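You operate a simulated robot arm through the tools that you are given. There is no shell and no other tool. Be economical: measure what you need, move in short steps, check, and stop when the job is done.

Carry out the task below with a simulated robot arm. There is one attempt and no reset: what you move stays moved.

TASK
Take the small teal valve block and leave it on top of the valve with the yellow lever. Then stack the small beige tub labelled "6.3 %" from the top of the steel table with one drawer on top of the small beige tub labelled "7.2 %".
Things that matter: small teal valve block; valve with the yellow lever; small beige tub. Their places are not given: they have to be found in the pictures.

It is judged by the outcome, as a careful person would: the job done as asked, and still so three seconds after it is handed in. It fails if anything else is knocked over, pushed out of place, dropped, spilled or broken.

THE ROBOT
A 7-joint arm with a two-finger parallel gripper, fixed in place. Base frame: the origin is at the foot of the arm, x ahead of it, y to its left, z up; the work surface is at about z = 0. Lengths are in mm, angles in rad, forces in N, time in s.
With the tool pointing down near the work surface it reaches from about 240 to 620 mm from the base axis. Its first joint turns from -1.152 to 1.152 rad. Payload 2.6 kg.
Tool frame: the origin (TCP) lies between the finger pads and is the grasp point; the fingertips stand 30 mm ahead of it; z points along the fingers, y is the line along which they close. The gripper opens to 94 mm. The fingers are 28 mm wide and 10 mm thick; the gripper's body (50 by 96 mm) begins 55 mm behind the TCP.
Orientation is that of the tool frame in the base frame, as [roll, pitch, yaw] about the fixed x, y, z axes, in that order (R = Rz(yaw) Ry(pitch) Rx(roll)). With the fingers straight down and closing along the base's y, the tool's x points along the base's -x, its y along +y and its z along -z.

THE INTERFACE
- The arm moves only by the tool nudge_tool. Its argument "deltas" is a list of rows, each a list of 7 numbers: the shift along the base's x, y, z in mm, then the turn, a rotation vector about the base's x, y, z in rad, then the opening, from 0 (shut) to 1 (fully open). In form: [[dx, dy, dz, wx, wy, wz, gripper], ...]. A call has 1 to 10 rows; each row shifts and turns the commanded pose from where the row before left it. A row lasts 0.2 s, in which the tool goes at most 50 mm and 0.15 rad; a call with a longer step from one row to the next is refused whole, and so is a gripper value outside its range. A pose out of reach is approached as far as the arm can. The call stops where the force on the tool passes 40 N (or 10 N more than at its start, if that is more) or the arm is blocked; 0.2 s more then pass. The fingers move at their own pace (about 72 mm/s each) and stop on an object; they squeeze with about 34 N. The grip force told is the motor's: it shows also when the fingers shut on nothing. Time passes only in rows, and 0.2 s behind the last, so rows that do not move let the fingers close. It gives the time, the measured TCP pose, the force on the tool (base axes), the opening and the grip force at its end, in the units of the frame above (readings bear some noise).
- Cameras (640 x 400 px; columns grow to the right, rows downward): "scene" is fixed at [26.9, 430.2, 552.1]; the picture's right is [-0.84, -0.55, 0.00], its down [-0.36, 0.56, -0.74] and it looks along [0.41, -0.62, -0.67] (base axes); focal length 222 px, centre (320, 200). "wrist" rides on the gripper at [-37, 0, -58] in the tool frame; the picture's right is [0.00, -1.00, 0.00], its down [0.97, 0.00, -0.24] and it looks along [0.24, 0.00, 0.97] (tool axes); focal length 218 px, centre (320, 200).
- grab_frame(camera): a new picture of that camera. No time passes.
- locate(camera, pixels): for up to 12 pixels [column, row] of the newest picture of that camera ("zoom" is the newest enlarged one), the place [x, y, z] in the base frame of the surface seen there, good to about 2 mm. No time passes.
- enlarge(camera, box): a new picture of the part [left, top, right, bottom] of that camera's present view, enlarged. No time passes.
- finish_job(): hands the job in; it is judged then, once.

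Work in short steps. Measure before you move; look again where a grasp or a placing could have gone wrong, and mend it. You have 80 turns and 34 pictures in all, the two below and enlarged ones among them. Open the gripper and draw the arm clear of the work before you hand the job in, unless the task says otherwise; then end with one line.

The tools are called after "Call:" as a command line: name --pt "numbers of a row" for each row, then --argument value for the rest, lists and objects as JSON in quotes. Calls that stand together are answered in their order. nudge_tool: Moves the arm, as the interface text tells. Its arguments: {"type":"object","properties":{"deltas":{"type":"array","items":{"type":"array","items":{"type":"number"}}}},"required":["deltas"]} The other tools are called the same way: grab_frame (camera) takes a picture; locate (camera, pixels) gives the place of the surface under pixels of a picture; enlarge (camera, box) takes an enlarged picture of a part of a camera's view; finish_job () hands the job in.

At the start:

```text
t: 0.0
ee_pos: [374.7, -104.5, 258.7]
ee_rot: [3.141, 0.0, 3.141]
force: [-0.2, -1.0, -0.7]
width: 94.0
grip_force: 0.1
```

scene: 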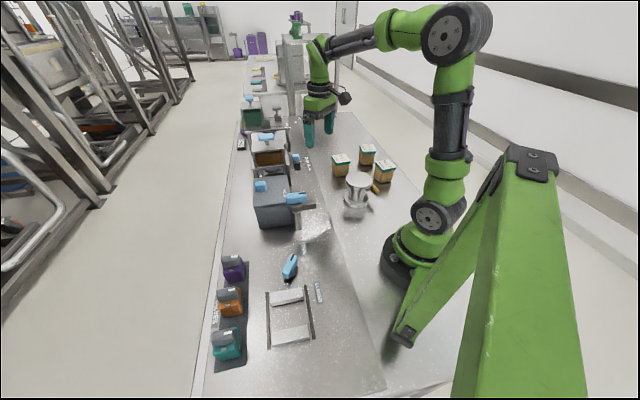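
wrist: 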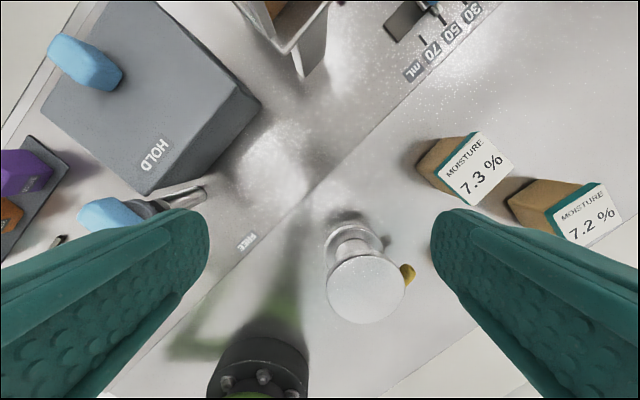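

The wrist view shows a steel round-topped valve with a yellow tip near (365,285) and tubs 7.3 % and 7.2 %. I enlarge the scene to find the rest.

Call:
enlarge --camera "scene" --box '[300, 120, 420, 220]'

Call:
enlarge --camera "scene" --box '[190, 240, 350, 380]'

Call:
enlarge --camera "scene" --box '[220, 0, 360, 170]'

```text
4.00 times, centred on (360, 170) of scene
```

zoom: 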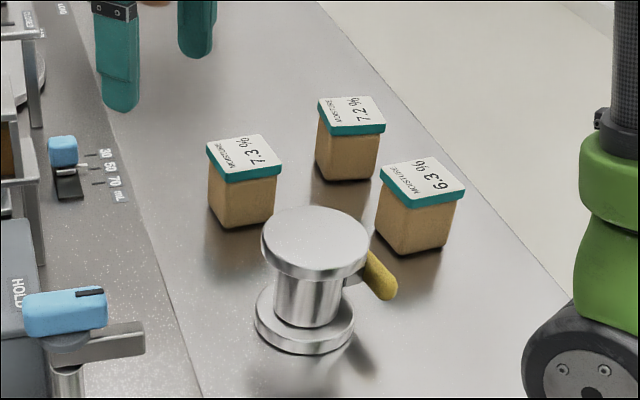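

```text
2.86 times, centred on (270, 310) of scene
```

zoom: 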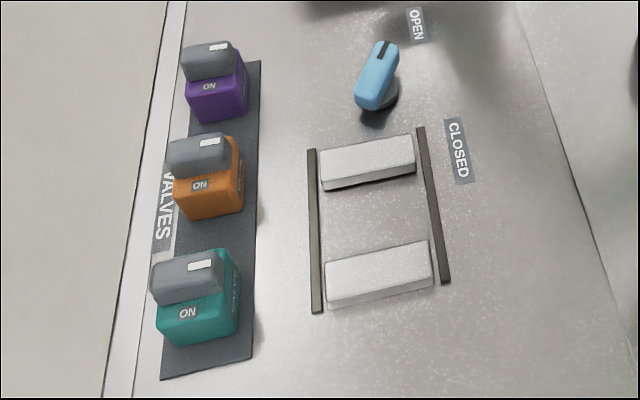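

```text
2.35 times, centred on (290, 85) of scene
```

zoom: 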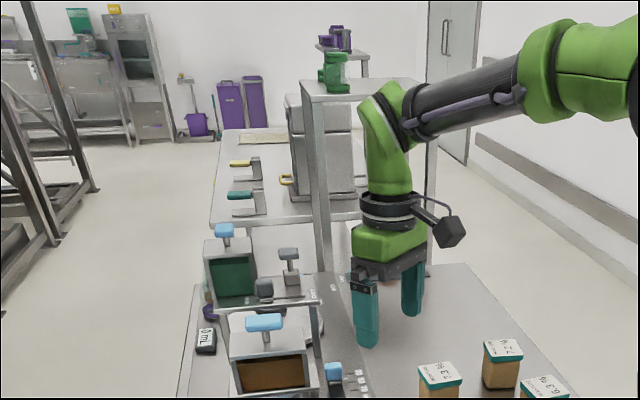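

The targets are the teal block (front of the VALVES rack), the round-topped valve with yellow lever, and the 6.3 % and 7.2 % tubs. Taking closer views to measure the block.

Call:
enlarge --camera "scene" --box '[200, 310, 264, 374]'

Call:
locate --camera "scene" --pixels '[[348, 176], [358, 182], [369, 178], [357, 190], [345, 206], [375, 188], [340, 158], [367, 149], [385, 165], [355, 208], [368, 183]]'

```text
6.25 times, centred on (232, 342) of scene
```

zoom: 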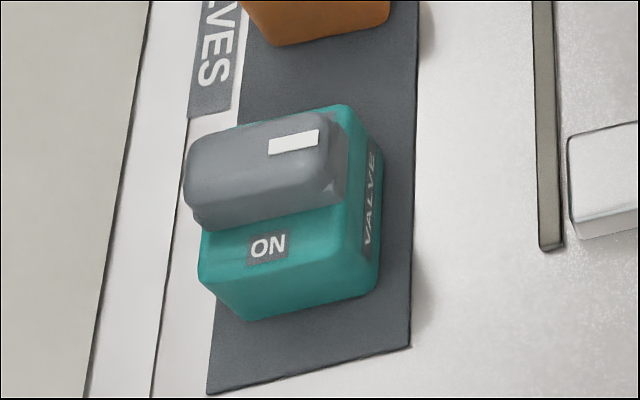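

```text
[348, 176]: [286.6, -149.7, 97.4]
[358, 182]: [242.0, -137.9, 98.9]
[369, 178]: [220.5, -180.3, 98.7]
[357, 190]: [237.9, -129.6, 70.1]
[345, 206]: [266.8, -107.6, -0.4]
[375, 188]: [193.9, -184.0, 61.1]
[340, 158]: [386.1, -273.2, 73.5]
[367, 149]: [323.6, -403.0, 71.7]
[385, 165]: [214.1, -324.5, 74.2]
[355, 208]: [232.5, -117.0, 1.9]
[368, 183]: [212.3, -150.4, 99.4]
```

Measuring the teal block's corners and rack.

Call:
locate --camera "zoom" --pixels '[[345, 107], [340, 240], [203, 235], [225, 275], [240, 315], [365, 290], [375, 160], [260, 170], [240, 210], [330, 150], [300, 370], [205, 140]]'

Call:
locate --camera "scene" --pixels '[[230, 300], [300, 190], [270, 188], [240, 345]]'

```text
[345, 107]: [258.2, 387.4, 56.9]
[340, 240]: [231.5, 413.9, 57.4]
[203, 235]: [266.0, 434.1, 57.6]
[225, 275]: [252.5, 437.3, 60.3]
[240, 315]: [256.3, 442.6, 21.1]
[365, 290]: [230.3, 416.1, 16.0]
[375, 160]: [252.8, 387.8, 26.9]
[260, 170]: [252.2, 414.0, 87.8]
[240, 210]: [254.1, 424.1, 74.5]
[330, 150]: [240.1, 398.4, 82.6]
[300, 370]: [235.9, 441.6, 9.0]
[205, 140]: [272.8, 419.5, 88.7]
```

```text
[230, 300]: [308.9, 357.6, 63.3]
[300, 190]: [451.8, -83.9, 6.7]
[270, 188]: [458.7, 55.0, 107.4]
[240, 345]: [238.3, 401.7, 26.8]
```

Before leaving, I use the wrist picture to measure the valve top (edges about 327..405, 253..324) and the 7.2 % tub.

Call:
locate --camera "wrist" --pixels '[[329, 288], [403, 288], [366, 260], [366, 320], [366, 288], [408, 272], [551, 210], [601, 185], [618, 215], [572, 240], [512, 200], [345, 235]]'

Call:
nudge_tool --pt "-9.9 43.1 0 0 0 0.0654 1" --pt "-9.9 43.1 0 0 0 0.0654 1" --pt "-9.9 43.1 0 0 0 0.0654 1" --pt "-9.9 43.1 0 0 0 0.0654 1" --pt "-9.9 43.1 0 0 0 0.0654 1" --pt "-9.9 43.1 0 0 0 0.0654 1" --pt "-9.9 43.1 0 0 0 0.0654 0.75" --pt "-9.9 43.1 0 0 0 0.0654 0.75" --pt "-9.9 43.1 0 0 0 0.0654 0.75" --pt "-9.9 43.1 0 0 0 0.0654 0.75"

```text
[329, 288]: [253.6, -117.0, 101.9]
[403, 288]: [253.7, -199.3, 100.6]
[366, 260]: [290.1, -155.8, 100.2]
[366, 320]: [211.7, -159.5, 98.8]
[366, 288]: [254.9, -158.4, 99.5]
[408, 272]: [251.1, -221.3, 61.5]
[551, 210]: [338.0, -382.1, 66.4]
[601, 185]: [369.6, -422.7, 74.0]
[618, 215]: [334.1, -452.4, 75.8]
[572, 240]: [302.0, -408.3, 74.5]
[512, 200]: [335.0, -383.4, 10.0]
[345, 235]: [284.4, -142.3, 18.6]
```

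```text
t: 2.2
ee_pos: [274.9, 324.8, 260.4]
ee_rot: [-3.141, -0.001, -2.487]
force: [0.4, 0.1, 0.6]
width: 70.5
grip_force: 0.1
```

Valve top is centred about (252,-158), z≈100. Continuing over the teal block.

Call:
nudge_tool --pt "-9.4 44 -20 0 0 0.0654 0.75" --pt "-9.5 44 -20 0 0 0.0654 0.75" --pt "0 0 -20 0 0 0 0.75" --pt "0 0 0 0 0 0 0.75"

Call:
grab_frame --camera "wrist"

```text
t: 3.2
ee_pos: [255.6, 413.6, 198.5]
ee_rot: [-3.141, 0.001, -2.355]
force: [-0.3, -0.3, 0.5]
width: 70.7
grip_force: 0.0
```

```text
27 pictures are left
```

wrist: 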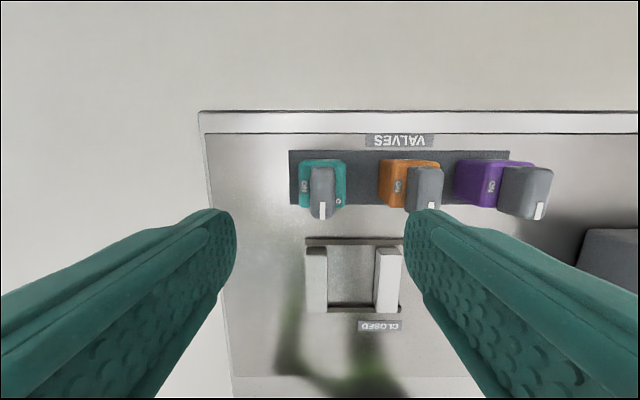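

The teal block sits at (323,186), aligned with the fingers. I measure its edges.

Call:
enlarge --camera "wrist" --box '[280, 140, 380, 230]'

Call:
locate --camera "wrist" --pixels '[[303, 165], [343, 163], [302, 205], [344, 203], [322, 185], [323, 215], [301, 185], [345, 185], [385, 205], [383, 165]]'

```text
4.44 times, centred on (330, 185) of wrist
```

zoom: 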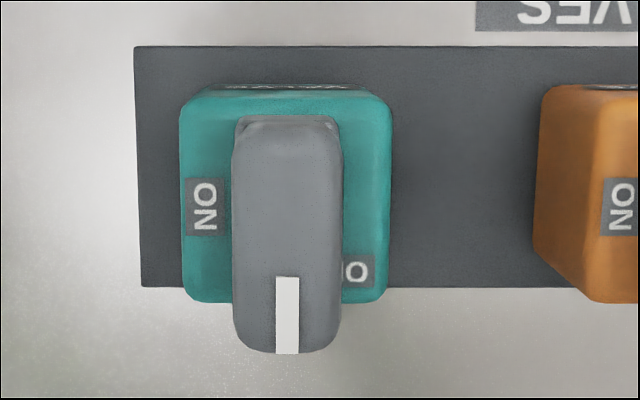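

```text
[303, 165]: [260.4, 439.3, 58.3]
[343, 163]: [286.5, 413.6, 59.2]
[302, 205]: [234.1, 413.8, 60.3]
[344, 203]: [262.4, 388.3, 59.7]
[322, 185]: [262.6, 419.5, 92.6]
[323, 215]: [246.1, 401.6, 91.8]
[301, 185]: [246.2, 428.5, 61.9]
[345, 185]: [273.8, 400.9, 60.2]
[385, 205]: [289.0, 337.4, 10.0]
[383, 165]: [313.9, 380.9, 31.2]
```

Block centre ≈ (261,414), top z 60. Descending to z 48.

Call:
nudge_tool --pt "5.2 0.2 -40 0 0 0 0.75" --pt "0 0 -40 0 0 0 0.75" --pt "0 0 -40 0 0 0 0.75" --pt "0 0 -20 0 0 0 0.75" --pt "0 0 -10.5 0 0 0 0.75" --pt "0 0 0 0 0 0 0.75"

Call:
nudge_tool --pt "0 0 0 0 0 0 0.0" --pt "0 0 0 0 0 0 0.0" --pt "0 0 0 0 0 0 0.0"

Call:
grab_frame --camera "wrist"

```text
t: 4.6
ee_pos: [260.4, 414.2, 47.0]
ee_rot: [-3.141, 0.0, -2.357]
force: [0.1, -0.3, 0.6]
width: 70.5
grip_force: 0.0
```

```text
t: 5.4
ee_pos: [260.4, 414.1, 48.0]
ee_rot: [3.141, -0.001, -2.357]
force: [-0.2, -1.0, -0.3]
width: 48.2
grip_force: 34.1
```

```text
25 pictures are left
```

wrist: 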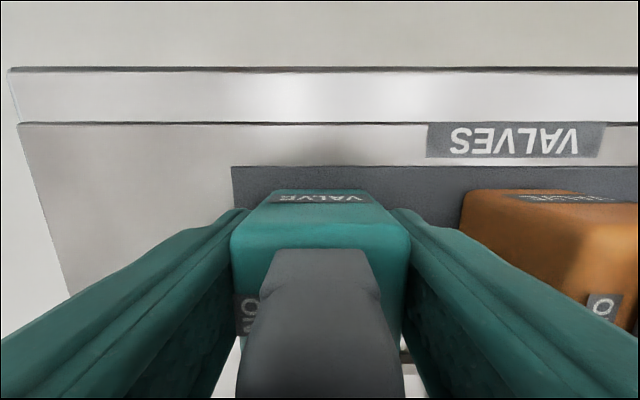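

Gripped at 48 mm width. Lifting straight up, gently first.

Call:
nudge_tool --pt "0 0 8 0 0 0 0.0" --pt "0 0 20 0 0 0 0.0" --pt "0 0 40 0 0 0 0" --pt "0 0 40 0 0 0 0" --pt "0 0 40 0 0 0 0" --pt "0 0 40 0 0 0 0" --pt "0 0 20 0 0 0 0"

Call:
grab_frame --camera "scene"

```text
t: 7.0
ee_pos: [262.5, 414.2, 257.2]
ee_rot: [-3.141, 0.0, -2.357]
force: [-0.7, -0.9, -1.1]
width: 48.1
grip_force: 33.6
```

```text
24 pictures are left
```

scene: 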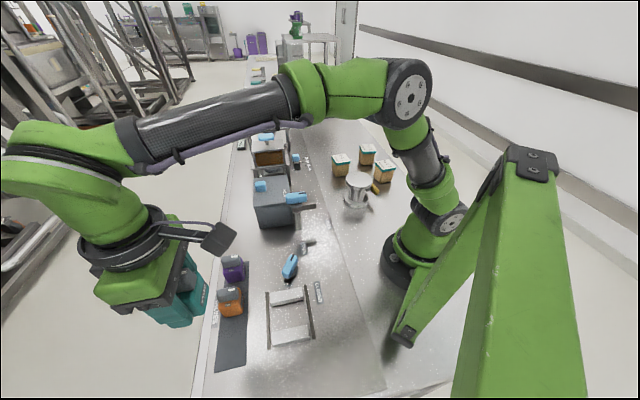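

Block held. Moving by an outward arc to above the valve while turning the tool back.

Call:
nudge_tool --pt "11 -40.6 0 0 0 -0.056 0" --pt "11 -40.6 0 0 0 -0.056 0" --pt "11 -40.6 0 0 0 -0.056 0" --pt "11 -40.6 0 0 0 -0.056 0" --pt "11 -40.6 0 0 0 -0.056 0" --pt "11 -40.6 0 0 0 -0.056 0" --pt "11 -40.6 0 0 0 -0.056 0"

Call:
nudge_tool --pt "-12.6 -41.1 0 0 0 -0.056 0" --pt "-12.6 -41.1 0 0 0 -0.056 0" --pt "-12.6 -41.1 0 0 0 -0.056 0" --pt "-12.6 -41.1 0 0 0 -0.056 0" --pt "-12.6 -41.1 0 0 0 -0.056 0" --pt "-12.6 -41.1 0 0 0 -0.056 0" --pt "-12.6 -41.1 0 0 0 -0.056 0" --pt "0 0 0 0 0 0 0"

Call:
grab_frame --camera "wrist"

Call:
enlarge --camera "scene" --box '[280, 80, 440, 220]'

```text
t: 8.6
ee_pos: [340.5, 129.0, 256.9]
ee_rot: [3.141, 0.001, -2.749]
force: [-0.2, 0.2, -1.6]
width: 48.0
grip_force: 33.8
```

```text
t: 10.4
ee_pos: [251.5, -158.0, 258.4]
ee_rot: [-3.14, -0.001, -3.14]
force: [-0.1, 0.5, -1.6]
width: 48.0
grip_force: 34.1
```

```text
23 pictures are left
```

wrist: 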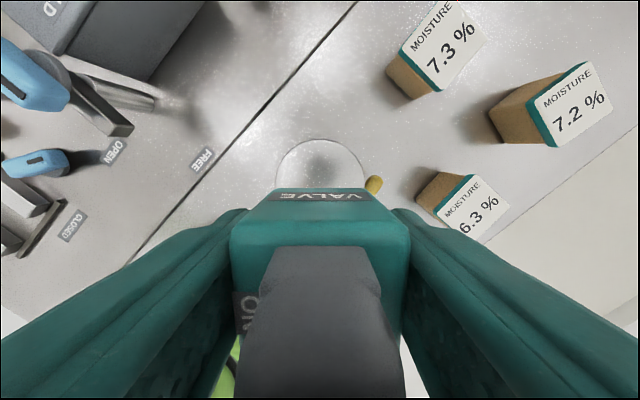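

```text
2.86 times, centred on (360, 150) of scene
```

zoom: 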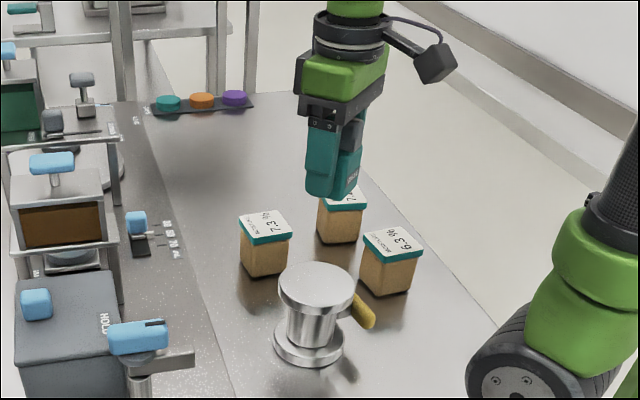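

Disc is centred beneath the block (col 320). Measuring the disc and lowering to just above contact.

Call:
locate --camera "wrist" --pixels '[[279, 180], [361, 180], [320, 143], [405, 75], [484, 31], [504, 103], [541, 145], [613, 112], [584, 63], [468, 176], [437, 213], [508, 205]]'

Call:
nudge_tool --pt "0 0 -30 0 0 0 0" --pt "0 0 -30 0 0 0 0" --pt "0 0 -30 0 0 0 0" --pt "0 0 -18 0 0 0 0" --pt "0 0 0 0 0 0 0"

Call:
enlarge --camera "scene" --box '[310, 130, 410, 220]'

```text
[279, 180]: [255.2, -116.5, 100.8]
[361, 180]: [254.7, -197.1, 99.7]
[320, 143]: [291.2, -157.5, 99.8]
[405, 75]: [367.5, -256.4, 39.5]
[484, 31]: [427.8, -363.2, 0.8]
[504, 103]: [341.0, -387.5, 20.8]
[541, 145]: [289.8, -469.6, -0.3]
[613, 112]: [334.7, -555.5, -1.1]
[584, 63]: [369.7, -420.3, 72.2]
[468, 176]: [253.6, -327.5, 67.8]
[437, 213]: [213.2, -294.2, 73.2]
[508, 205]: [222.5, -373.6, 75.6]
```

```text
t: 11.6
ee_pos: [251.0, -158.7, 148.8]
ee_rot: [-3.141, 0.0, -3.141]
force: [-0.2, -0.5, -1.5]
width: 48.1
grip_force: 33.9
```

```text
4.44 times, centred on (360, 175) of scene
```

zoom: 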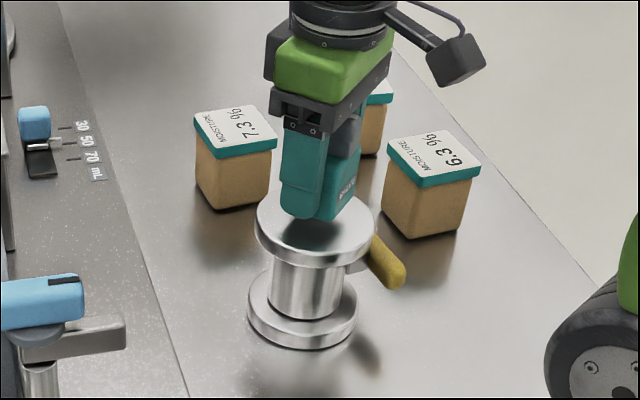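

Lowering by small steps to contact (expected TCP z≈139).

Call:
nudge_tool --pt "1 0 -4 0 0 0 0" --pt "0 0 -3 0 0 0 0" --pt "0 0 0 0 0 0 0"

Call:
nudge_tool --pt "0 0 -1.5 0 0 0 0" --pt "0 0 -1.5 0 0 0 0" --pt "0 0 0 0 0 0 0"

```text
t: 12.4
ee_pos: [252.4, -158.0, 140.7]
ee_rot: [-3.141, 0.001, -3.14]
force: [0.5, -0.9, -1.5]
width: 48.1
grip_force: 33.8
```

```text
t: 13.2
ee_pos: [250.9, -158.7, 138.8]
ee_rot: [-3.14, 0.001, -3.139]
force: [-0.2, -0.5, -2.4]
width: 48.4
grip_force: 33.8
```

Call:
nudge_tool --pt "0 0 -1 0 0 0 0" --pt "0 0 0 0 0 0 0"

Call:
enlarge --camera "scene" --box '[330, 150, 390, 200]'

```text
t: 13.8
ee_pos: [252.6, -156.5, 138.2]
ee_rot: [3.141, 0.001, -3.139]
force: [-0.1, 0.4, -1.4]
width: 48.3
grip_force: 34.0
```

```text
8.00 times, centred on (360, 175) of scene
```

zoom: 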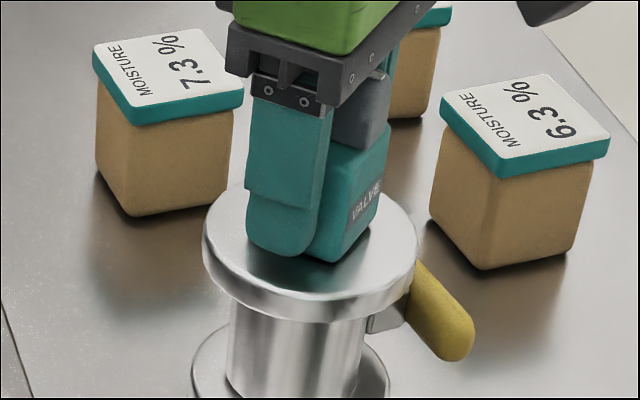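

Nearly touching but no contact force yet; continuing down 1 mm at a time.

Call:
nudge_tool --pt "0 0 -1 0 0 0 0" --pt "0 0 0 0 0 0 0"

Call:
nudge_tool --pt "0 0 -1 0 0 0 0" --pt "0 0 0 0 0 0 0"

```text
t: 14.4
ee_pos: [251.9, -159.6, 136.7]
ee_rot: [3.141, 0.0, -3.139]
force: [0.0, 0.4, -1.3]
width: 48.2
grip_force: 34.1
```

```text
t: 15.0
ee_pos: [252.5, -157.1, 136.6]
ee_rot: [3.141, 0.002, -3.141]
force: [-3.9, 2.2, 17.0]
width: 48.2
grip_force: 34.0
```

Contact (17 N). Releasing with a modest opening, then rising straight up.

Call:
nudge_tool --pt "0 0 0.5 0 0 0 0.65" --pt "0 0 0 0 0 0 0.75" --pt "0 0 0 0 0 0 0.75"

Call:
nudge_tool --pt "0 0 15 0 0 0 0.75" --pt "0 0 30 0 0 0 0.75" --pt "0 0 40 0 0 0 0.75" --pt "0 0 40 0 0 0 0.75" --pt "0 0 0 0 0 0 0.75"

Call:
enlarge --camera "scene" --box '[310, 130, 410, 220]'

Call:
grab_frame --camera "wrist"

```text
t: 15.8
ee_pos: [252.7, -156.8, 135.8]
ee_rot: [3.14, 0.001, -3.139]
force: [0.4, 0.4, 0.1]
width: 70.5
grip_force: 0.1
```

```text
t: 17.0
ee_pos: [253.4, -157.1, 263.2]
ee_rot: [-3.141, 0.0, -3.14]
force: [-0.5, 0.1, 0.1]
width: 70.9
grip_force: 0.1
```

```text
4.44 times, centred on (360, 175) of scene
```

zoom: 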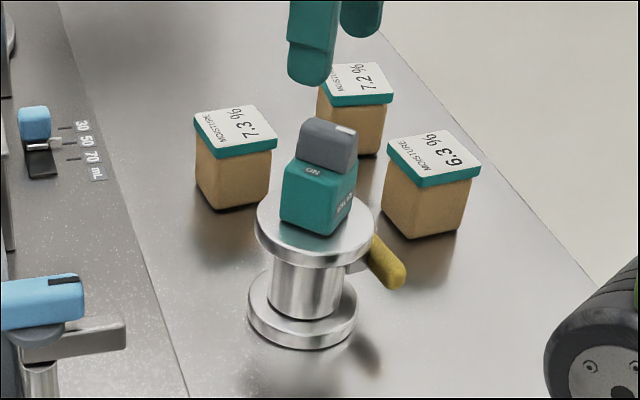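

```text
18 pictures are left
```

wrist: 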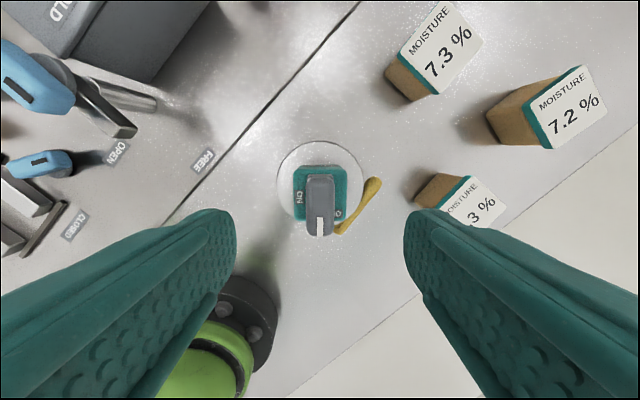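

The block stands on the disc. The lever looks odd at (358,205); checking closer.

Call:
enlarge --camera "wrist" --box '[260, 130, 400, 250]'

Call:
locate --camera "wrist" --pixels '[[320, 188], [372, 185], [355, 208], [343, 229], [300, 180], [295, 218]]'

```text
3.33 times, centred on (330, 190) of wrist
```

zoom: 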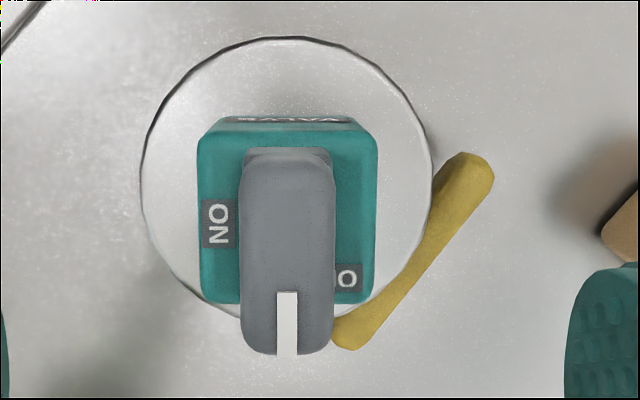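

```text
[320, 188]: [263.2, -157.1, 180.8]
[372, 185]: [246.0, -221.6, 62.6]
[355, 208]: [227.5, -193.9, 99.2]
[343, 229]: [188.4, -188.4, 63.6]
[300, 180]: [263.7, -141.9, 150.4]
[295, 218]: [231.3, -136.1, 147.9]
```

Block and lever are fine. Moving over the 6.3 % tub around (218,-330).

Call:
nudge_tool --pt "-7 -43 0 0 0 0 1" --pt "-7 -43 0 0 0 0 1" --pt "-7 -43 0 0 0 0 1" --pt "-7 -43 0 0 0 0 1" --pt "0 0 0 0 0 0 1" --pt "0 0 0 0 0 0 1"

Call:
grab_frame --camera "wrist"

```text
t: 18.4
ee_pos: [226.2, -331.8, 260.2]
ee_rot: [-3.141, 0.0, -3.14]
force: [0.4, -0.2, 0.3]
width: 93.9
grip_force: 0.1
```

```text
16 pictures are left
```

wrist: 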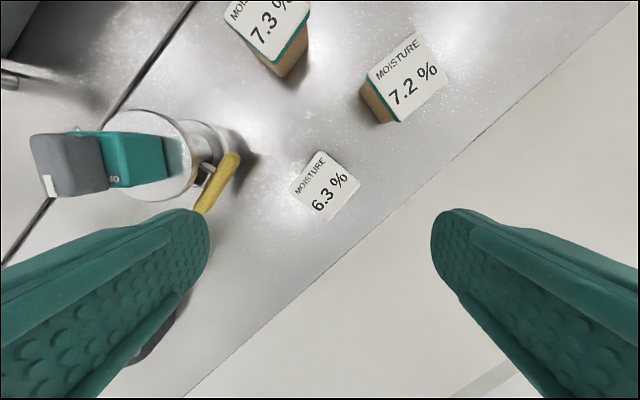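

Call:
enlarge --camera "wrist" --box '[280, 20, 460, 230]'

Call:
locate --camera "wrist" --pixels '[[324, 154], [358, 182], [328, 219], [294, 187], [326, 186], [411, 35], [446, 82], [402, 119], [370, 75], [408, 78], [285, 70], [380, 118]]'

```text
1.90 times, centred on (370, 125) of wrist
```

zoom: 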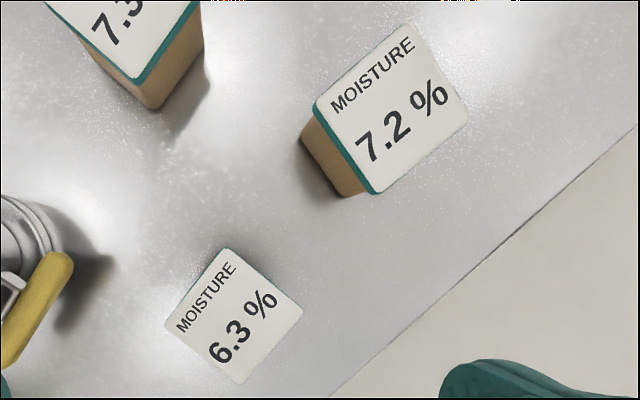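

```text
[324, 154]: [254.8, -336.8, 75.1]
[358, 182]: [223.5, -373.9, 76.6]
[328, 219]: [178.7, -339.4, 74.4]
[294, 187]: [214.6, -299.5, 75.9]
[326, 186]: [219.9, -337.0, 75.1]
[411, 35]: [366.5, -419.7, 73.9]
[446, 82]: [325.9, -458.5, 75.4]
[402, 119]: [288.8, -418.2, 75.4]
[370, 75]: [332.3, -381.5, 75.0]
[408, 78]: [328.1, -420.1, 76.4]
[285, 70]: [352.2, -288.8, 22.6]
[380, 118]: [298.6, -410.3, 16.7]
```

6.3 % tub: centre ≈ (218.5,-336.5), ~58 mm square, sides at ≈51°; 7.2 % tub: centre ≈ (329.5,-420.4), sides at ≈39°. Aligning by turning -0.68 rad and checking.

Call:
nudge_tool --pt "-2.6 -1.6 -10 0 0 -0.136 1" --pt "-2.5 -1.5 -10 0 0 -0.136 1" --pt "-2.5 -1.5 -10 0 0 -0.136 1" --pt "0 0 -10 0 0 -0.136 1" --pt "0 0 -10 0 0 -0.136 1" --pt "0 0 0 0 0 0 1"

Call:
grab_frame --camera "wrist"

```text
t: 19.8
ee_pos: [215.2, -334.6, 211.7]
ee_rot: [3.14, -0.001, 2.46]
force: [0.7, 0.0, -0.2]
width: 93.6
grip_force: 0.0
```

```text
14 pictures are left
```

wrist: 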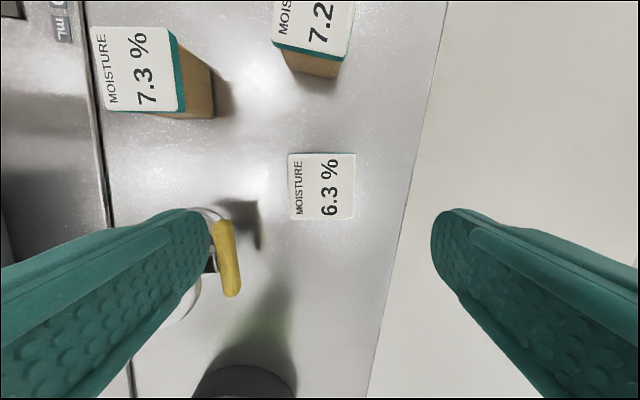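

Aligned; tub centre at (321.5,186), within 2 mm. Descending to z≈62 and closing.

Call:
nudge_tool --pt "0.4 -1.9 -30 0 0 0 1" --pt "0 0 -40 0 0 0 1" --pt "0 0 -40 0 0 0 1" --pt "0 0 -25 0 0 0 1" --pt "0 0 -14.7 0 0 0 1" --pt "0 0 0 0 0 0 1"

Call:
nudge_tool --pt "0 0 0 0 0 0 0.7" --pt "0 0 0 0 0 0 0.4" --pt "0 0 0 0 0 0 0.0" --pt "0 0 0 0 0 0 0.0"

Call:
grab_frame --camera "wrist"

```text
t: 21.2
ee_pos: [216.5, -334.2, 60.9]
ee_rot: [3.141, 0.001, 2.462]
force: [0.2, 0.1, -0.1]
width: 93.9
grip_force: 0.1
```

```text
t: 22.2
ee_pos: [216.8, -335.3, 61.9]
ee_rot: [3.141, 0.0, 2.462]
force: [0.4, 0.2, -0.4]
width: 63.9
grip_force: 34.1
```

```text
13 pictures are left
```

wrist: 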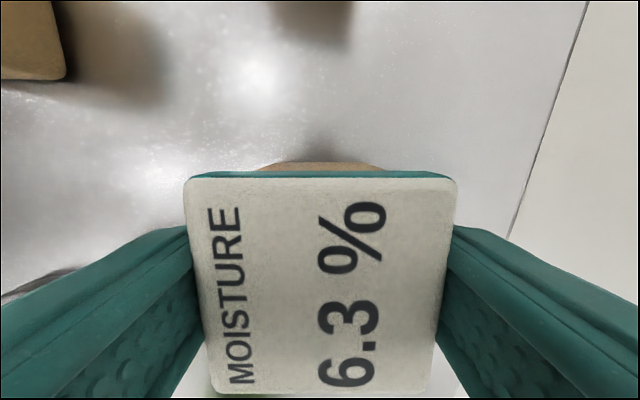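

Gripped at 63.9 mm. Lifting straight up.

Call:
nudge_tool --pt "0 0 6 0 0 0 0" --pt "0 0 20 0 0 0 0" --pt "0 0 40 0 0 0 0" --pt "0 0 40 0 0 0 0" --pt "0 0 30 0 0 0 0" --pt "0 0 0 0 0 0 0"

Call:
grab_frame --camera "wrist"

```text
t: 23.6
ee_pos: [217.0, -334.2, 197.6]
ee_rot: [-3.141, 0.0, 2.467]
force: [0.5, 0.1, -2.1]
width: 64.2
grip_force: 33.2
```

```text
12 pictures are left
```

wrist: 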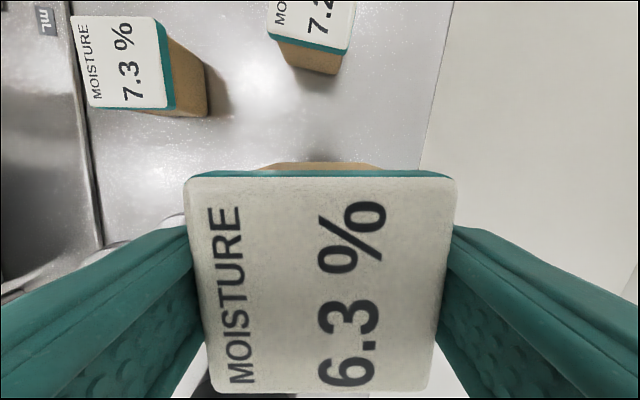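

Held firmly. Moving over the 7.2 % tub with a -0.21 rad turn to match its orientation.

Call:
nudge_tool --pt "22.3 -16.9 0 0 0 -0.042 0" --pt "22.3 -16.9 0 0 0 -0.042 0" --pt "22.3 -16.9 0 0 0 -0.042 0" --pt "22.3 -16.9 0 0 0 -0.042 0" --pt "22.3 -16.9 0 0 0 -0.042 0" --pt "0 0 0 0 0 0 0" --pt "0 0 0 0 0 0 0"

Call:
grab_frame --camera "wrist"

Call:
enlarge --camera "scene" --box '[320, 90, 420, 200]'

```text
t: 25.2
ee_pos: [328.8, -422.5, 198.4]
ee_rot: [3.141, 0.002, 2.253]
force: [-0.3, 0.0, -2.0]
width: 64.0
grip_force: 33.9
```

```text
11 pictures are left
```

wrist: 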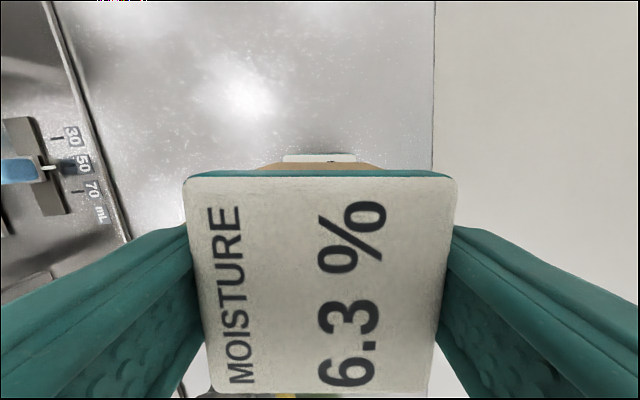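

```text
3.64 times, centred on (370, 145) of scene
```

zoom: 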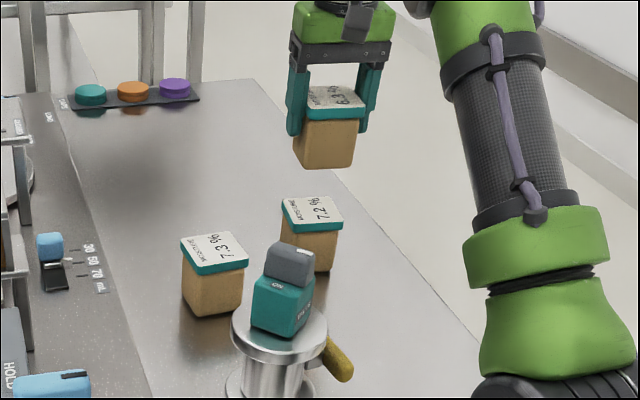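

The 7.2 % lid's far edge (row 154, cols 283–357) shows the held tub is aligned within ~1 mm. Lowering to just above.

Call:
nudge_tool --pt "0 0 -20 0 0 0 0" --pt "0 0 -20 0 0 0 0" --pt "0 0 -14 0 0 0 0" --pt "0 0 0 0 0 0 0" --pt "0 0 0 0 0 0 0"

Call:
enlarge --camera "scene" --box '[330, 110, 410, 190]'

```text
t: 26.4
ee_pos: [330.4, -422.3, 143.7]
ee_rot: [3.141, -0.001, 2.251]
force: [-0.6, -0.3, -1.9]
width: 63.9
grip_force: 34.0
```

```text
5.00 times, centred on (370, 150) of scene
```

zoom: 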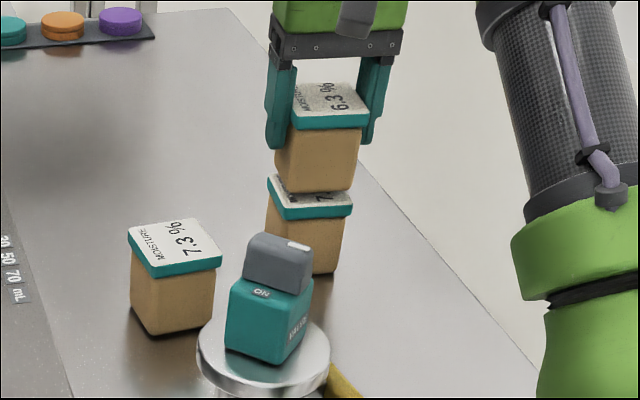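

Alignment agrees (the lean is perspective). Lowering in small steps until contact.

Call:
nudge_tool --pt "0 0 -2 0 0 0 0" --pt "0 0 -1.5 0 0 0 0" --pt "0 0 0 0 0 0 0"

Call:
nudge_tool --pt "0 0 -1 0 0 0 0" --pt "0 0 0 0 0 0 0"

Call:
nudge_tool --pt "0 0 -1 0 0 0 0" --pt "0 0 0 0 0 0 0"

```text
t: 27.2
ee_pos: [327.8, -421.3, 140.3]
ee_rot: [3.141, 0.001, 2.252]
force: [0.2, -0.4, -2.2]
width: 64.2
grip_force: 34.0
```

```text
t: 27.8
ee_pos: [328.3, -421.4, 139.2]
ee_rot: [-3.141, 0.0, 2.252]
force: [-0.4, -0.2, -1.7]
width: 63.8
grip_force: 34.4
```

```text
t: 28.4
ee_pos: [328.3, -420.6, 137.7]
ee_rot: [3.141, 0.0, 2.253]
force: [0.2, 0.0, -1.8]
width: 64.0
grip_force: 34.2
```

Call:
nudge_tool --pt "0 0 -1 0 0 0 0" --pt "0 0 0 0 0 0 0"

Call:
enlarge --camera "scene" --box '[340, 115, 400, 175]'

```text
t: 29.0
ee_pos: [329.5, -422.2, 137.6]
ee_rot: [-3.142, 0.0, 2.254]
force: [0.7, -1.0, -2.1]
width: 64.0
grip_force: 34.0
```

```text
6.67 times, centred on (370, 145) of scene
```

zoom: 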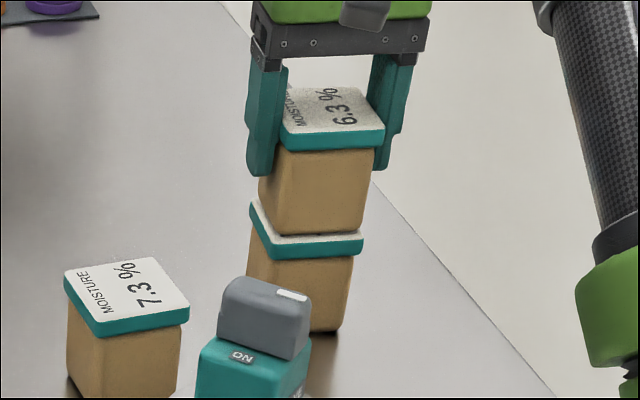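

Call:
nudge_tool --pt "0 0 -1 0 0 0 0" --pt "0 0 0 0 0 0 0"

Call:
nudge_tool --pt "0 0 -0.7 0 0 0 0" --pt "0 0 0 0 0 0 0"

```text
t: 29.6
ee_pos: [328.9, -419.2, 137.3]
ee_rot: [3.141, 0.003, 2.254]
force: [-1.0, 0.0, 2.6]
width: 64.3
grip_force: 33.3
```

```text
t: 30.2
ee_pos: [328.8, -420.0, 138.1]
ee_rot: [-3.14, 0.005, 2.253]
force: [-3.1, 0.3, 14.2]
width: 64.0
grip_force: 34.2
```

Contact (14 N). Releasing and rising straight up.

Call:
nudge_tool --pt "0 0 0.7 0 0 0 0" --pt "0 0 0 0 0 0 0.8" --pt "0 0 0 0 0 0 0.95" --pt "0 0 0 0 0 0 0.95"

Call:
nudge_tool --pt "0 0 15 0 0 0 0.95" --pt "0 0 30 0 0 0 0.95" --pt "0 0 40 0 0 0 0.95" --pt "0 0 40 0 0 0 0.95" --pt "0 0 0 0 0 0 0.95"

Call:
grab_frame --camera "wrist"

Call:
enlarge --camera "scene" --box '[320, 110, 420, 210]'

```text
t: 31.2
ee_pos: [328.6, -419.5, 136.5]
ee_rot: [-3.141, 0.0, 2.254]
force: [-0.6, -0.1, -0.2]
width: 89.3
grip_force: 0.1
```

```text
t: 32.4
ee_pos: [328.6, -421.0, 260.6]
ee_rot: [-3.141, 0.0, 2.253]
force: [0.6, -0.6, -0.2]
width: 89.2
grip_force: 0.0
```

```text
7 pictures are left
```

wrist: 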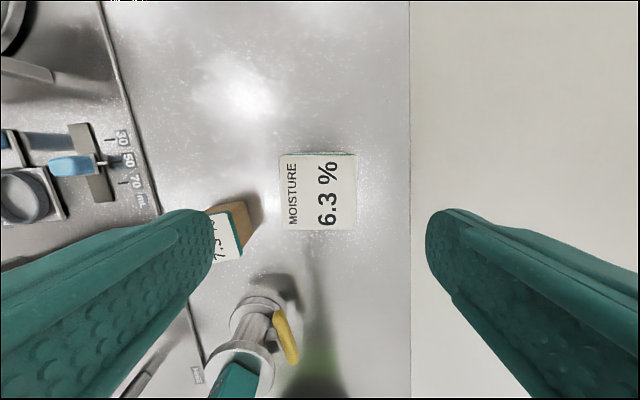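

```text
4.00 times, centred on (370, 160) of scene
```

zoom: 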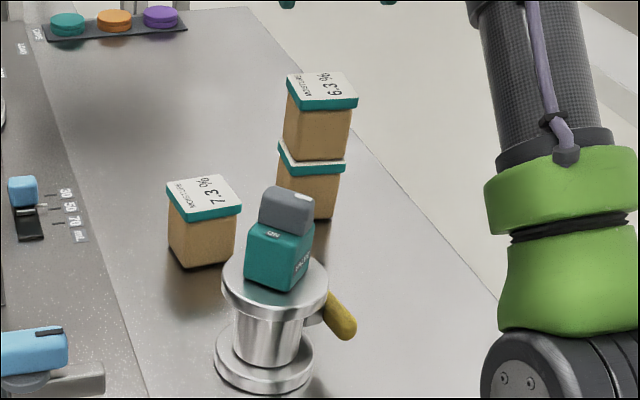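

Both placements stand upright. Drawing the arm clear upward and to the side, then a final look.

Call:
nudge_tool --pt "10 30 10 0 0 0.05 1" --pt "10 40 10 0 0 0.05 1" --pt "10 45 10 0 0 0.05 1" --pt "10 45 0 0 0 0.05 1" --pt "10 45 0 0 0 0.05 1" --pt "10 45 0 0 0 0.05 1" --pt "0 45 0 0 0 0.05 1" --pt "0 0 0 0 0 0 1" --pt "0 0 0 0 0 0 1"

Call:
grab_frame --camera "scene"

```text
t: 34.4
ee_pos: [388.9, -126.1, 289.4]
ee_rot: [3.141, 0.0, 2.602]
force: [-0.1, 0.1, -0.3]
width: 93.7
grip_force: 0.1
```

```text
5 pictures are left
```

scene: 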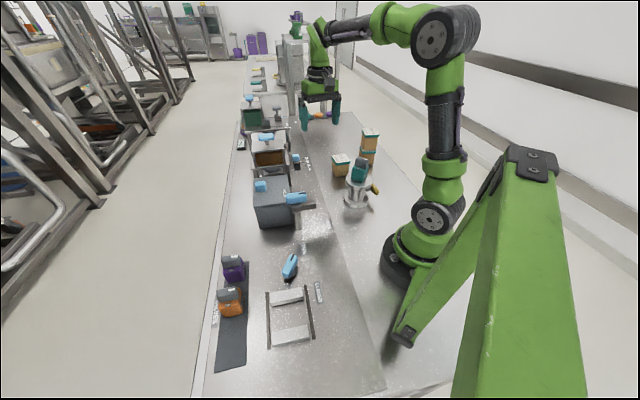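

Everything is in place and the arm is clear, so I'm handing the job in.

Call:
finish_job

```text
The job is handed in.
```

The teal valve block is on top of the valve with the yellow lever, and the 6.3 % tub is stacked on the 7.2 % tub; the last pictures show both standing upright and nothing else disturbed.
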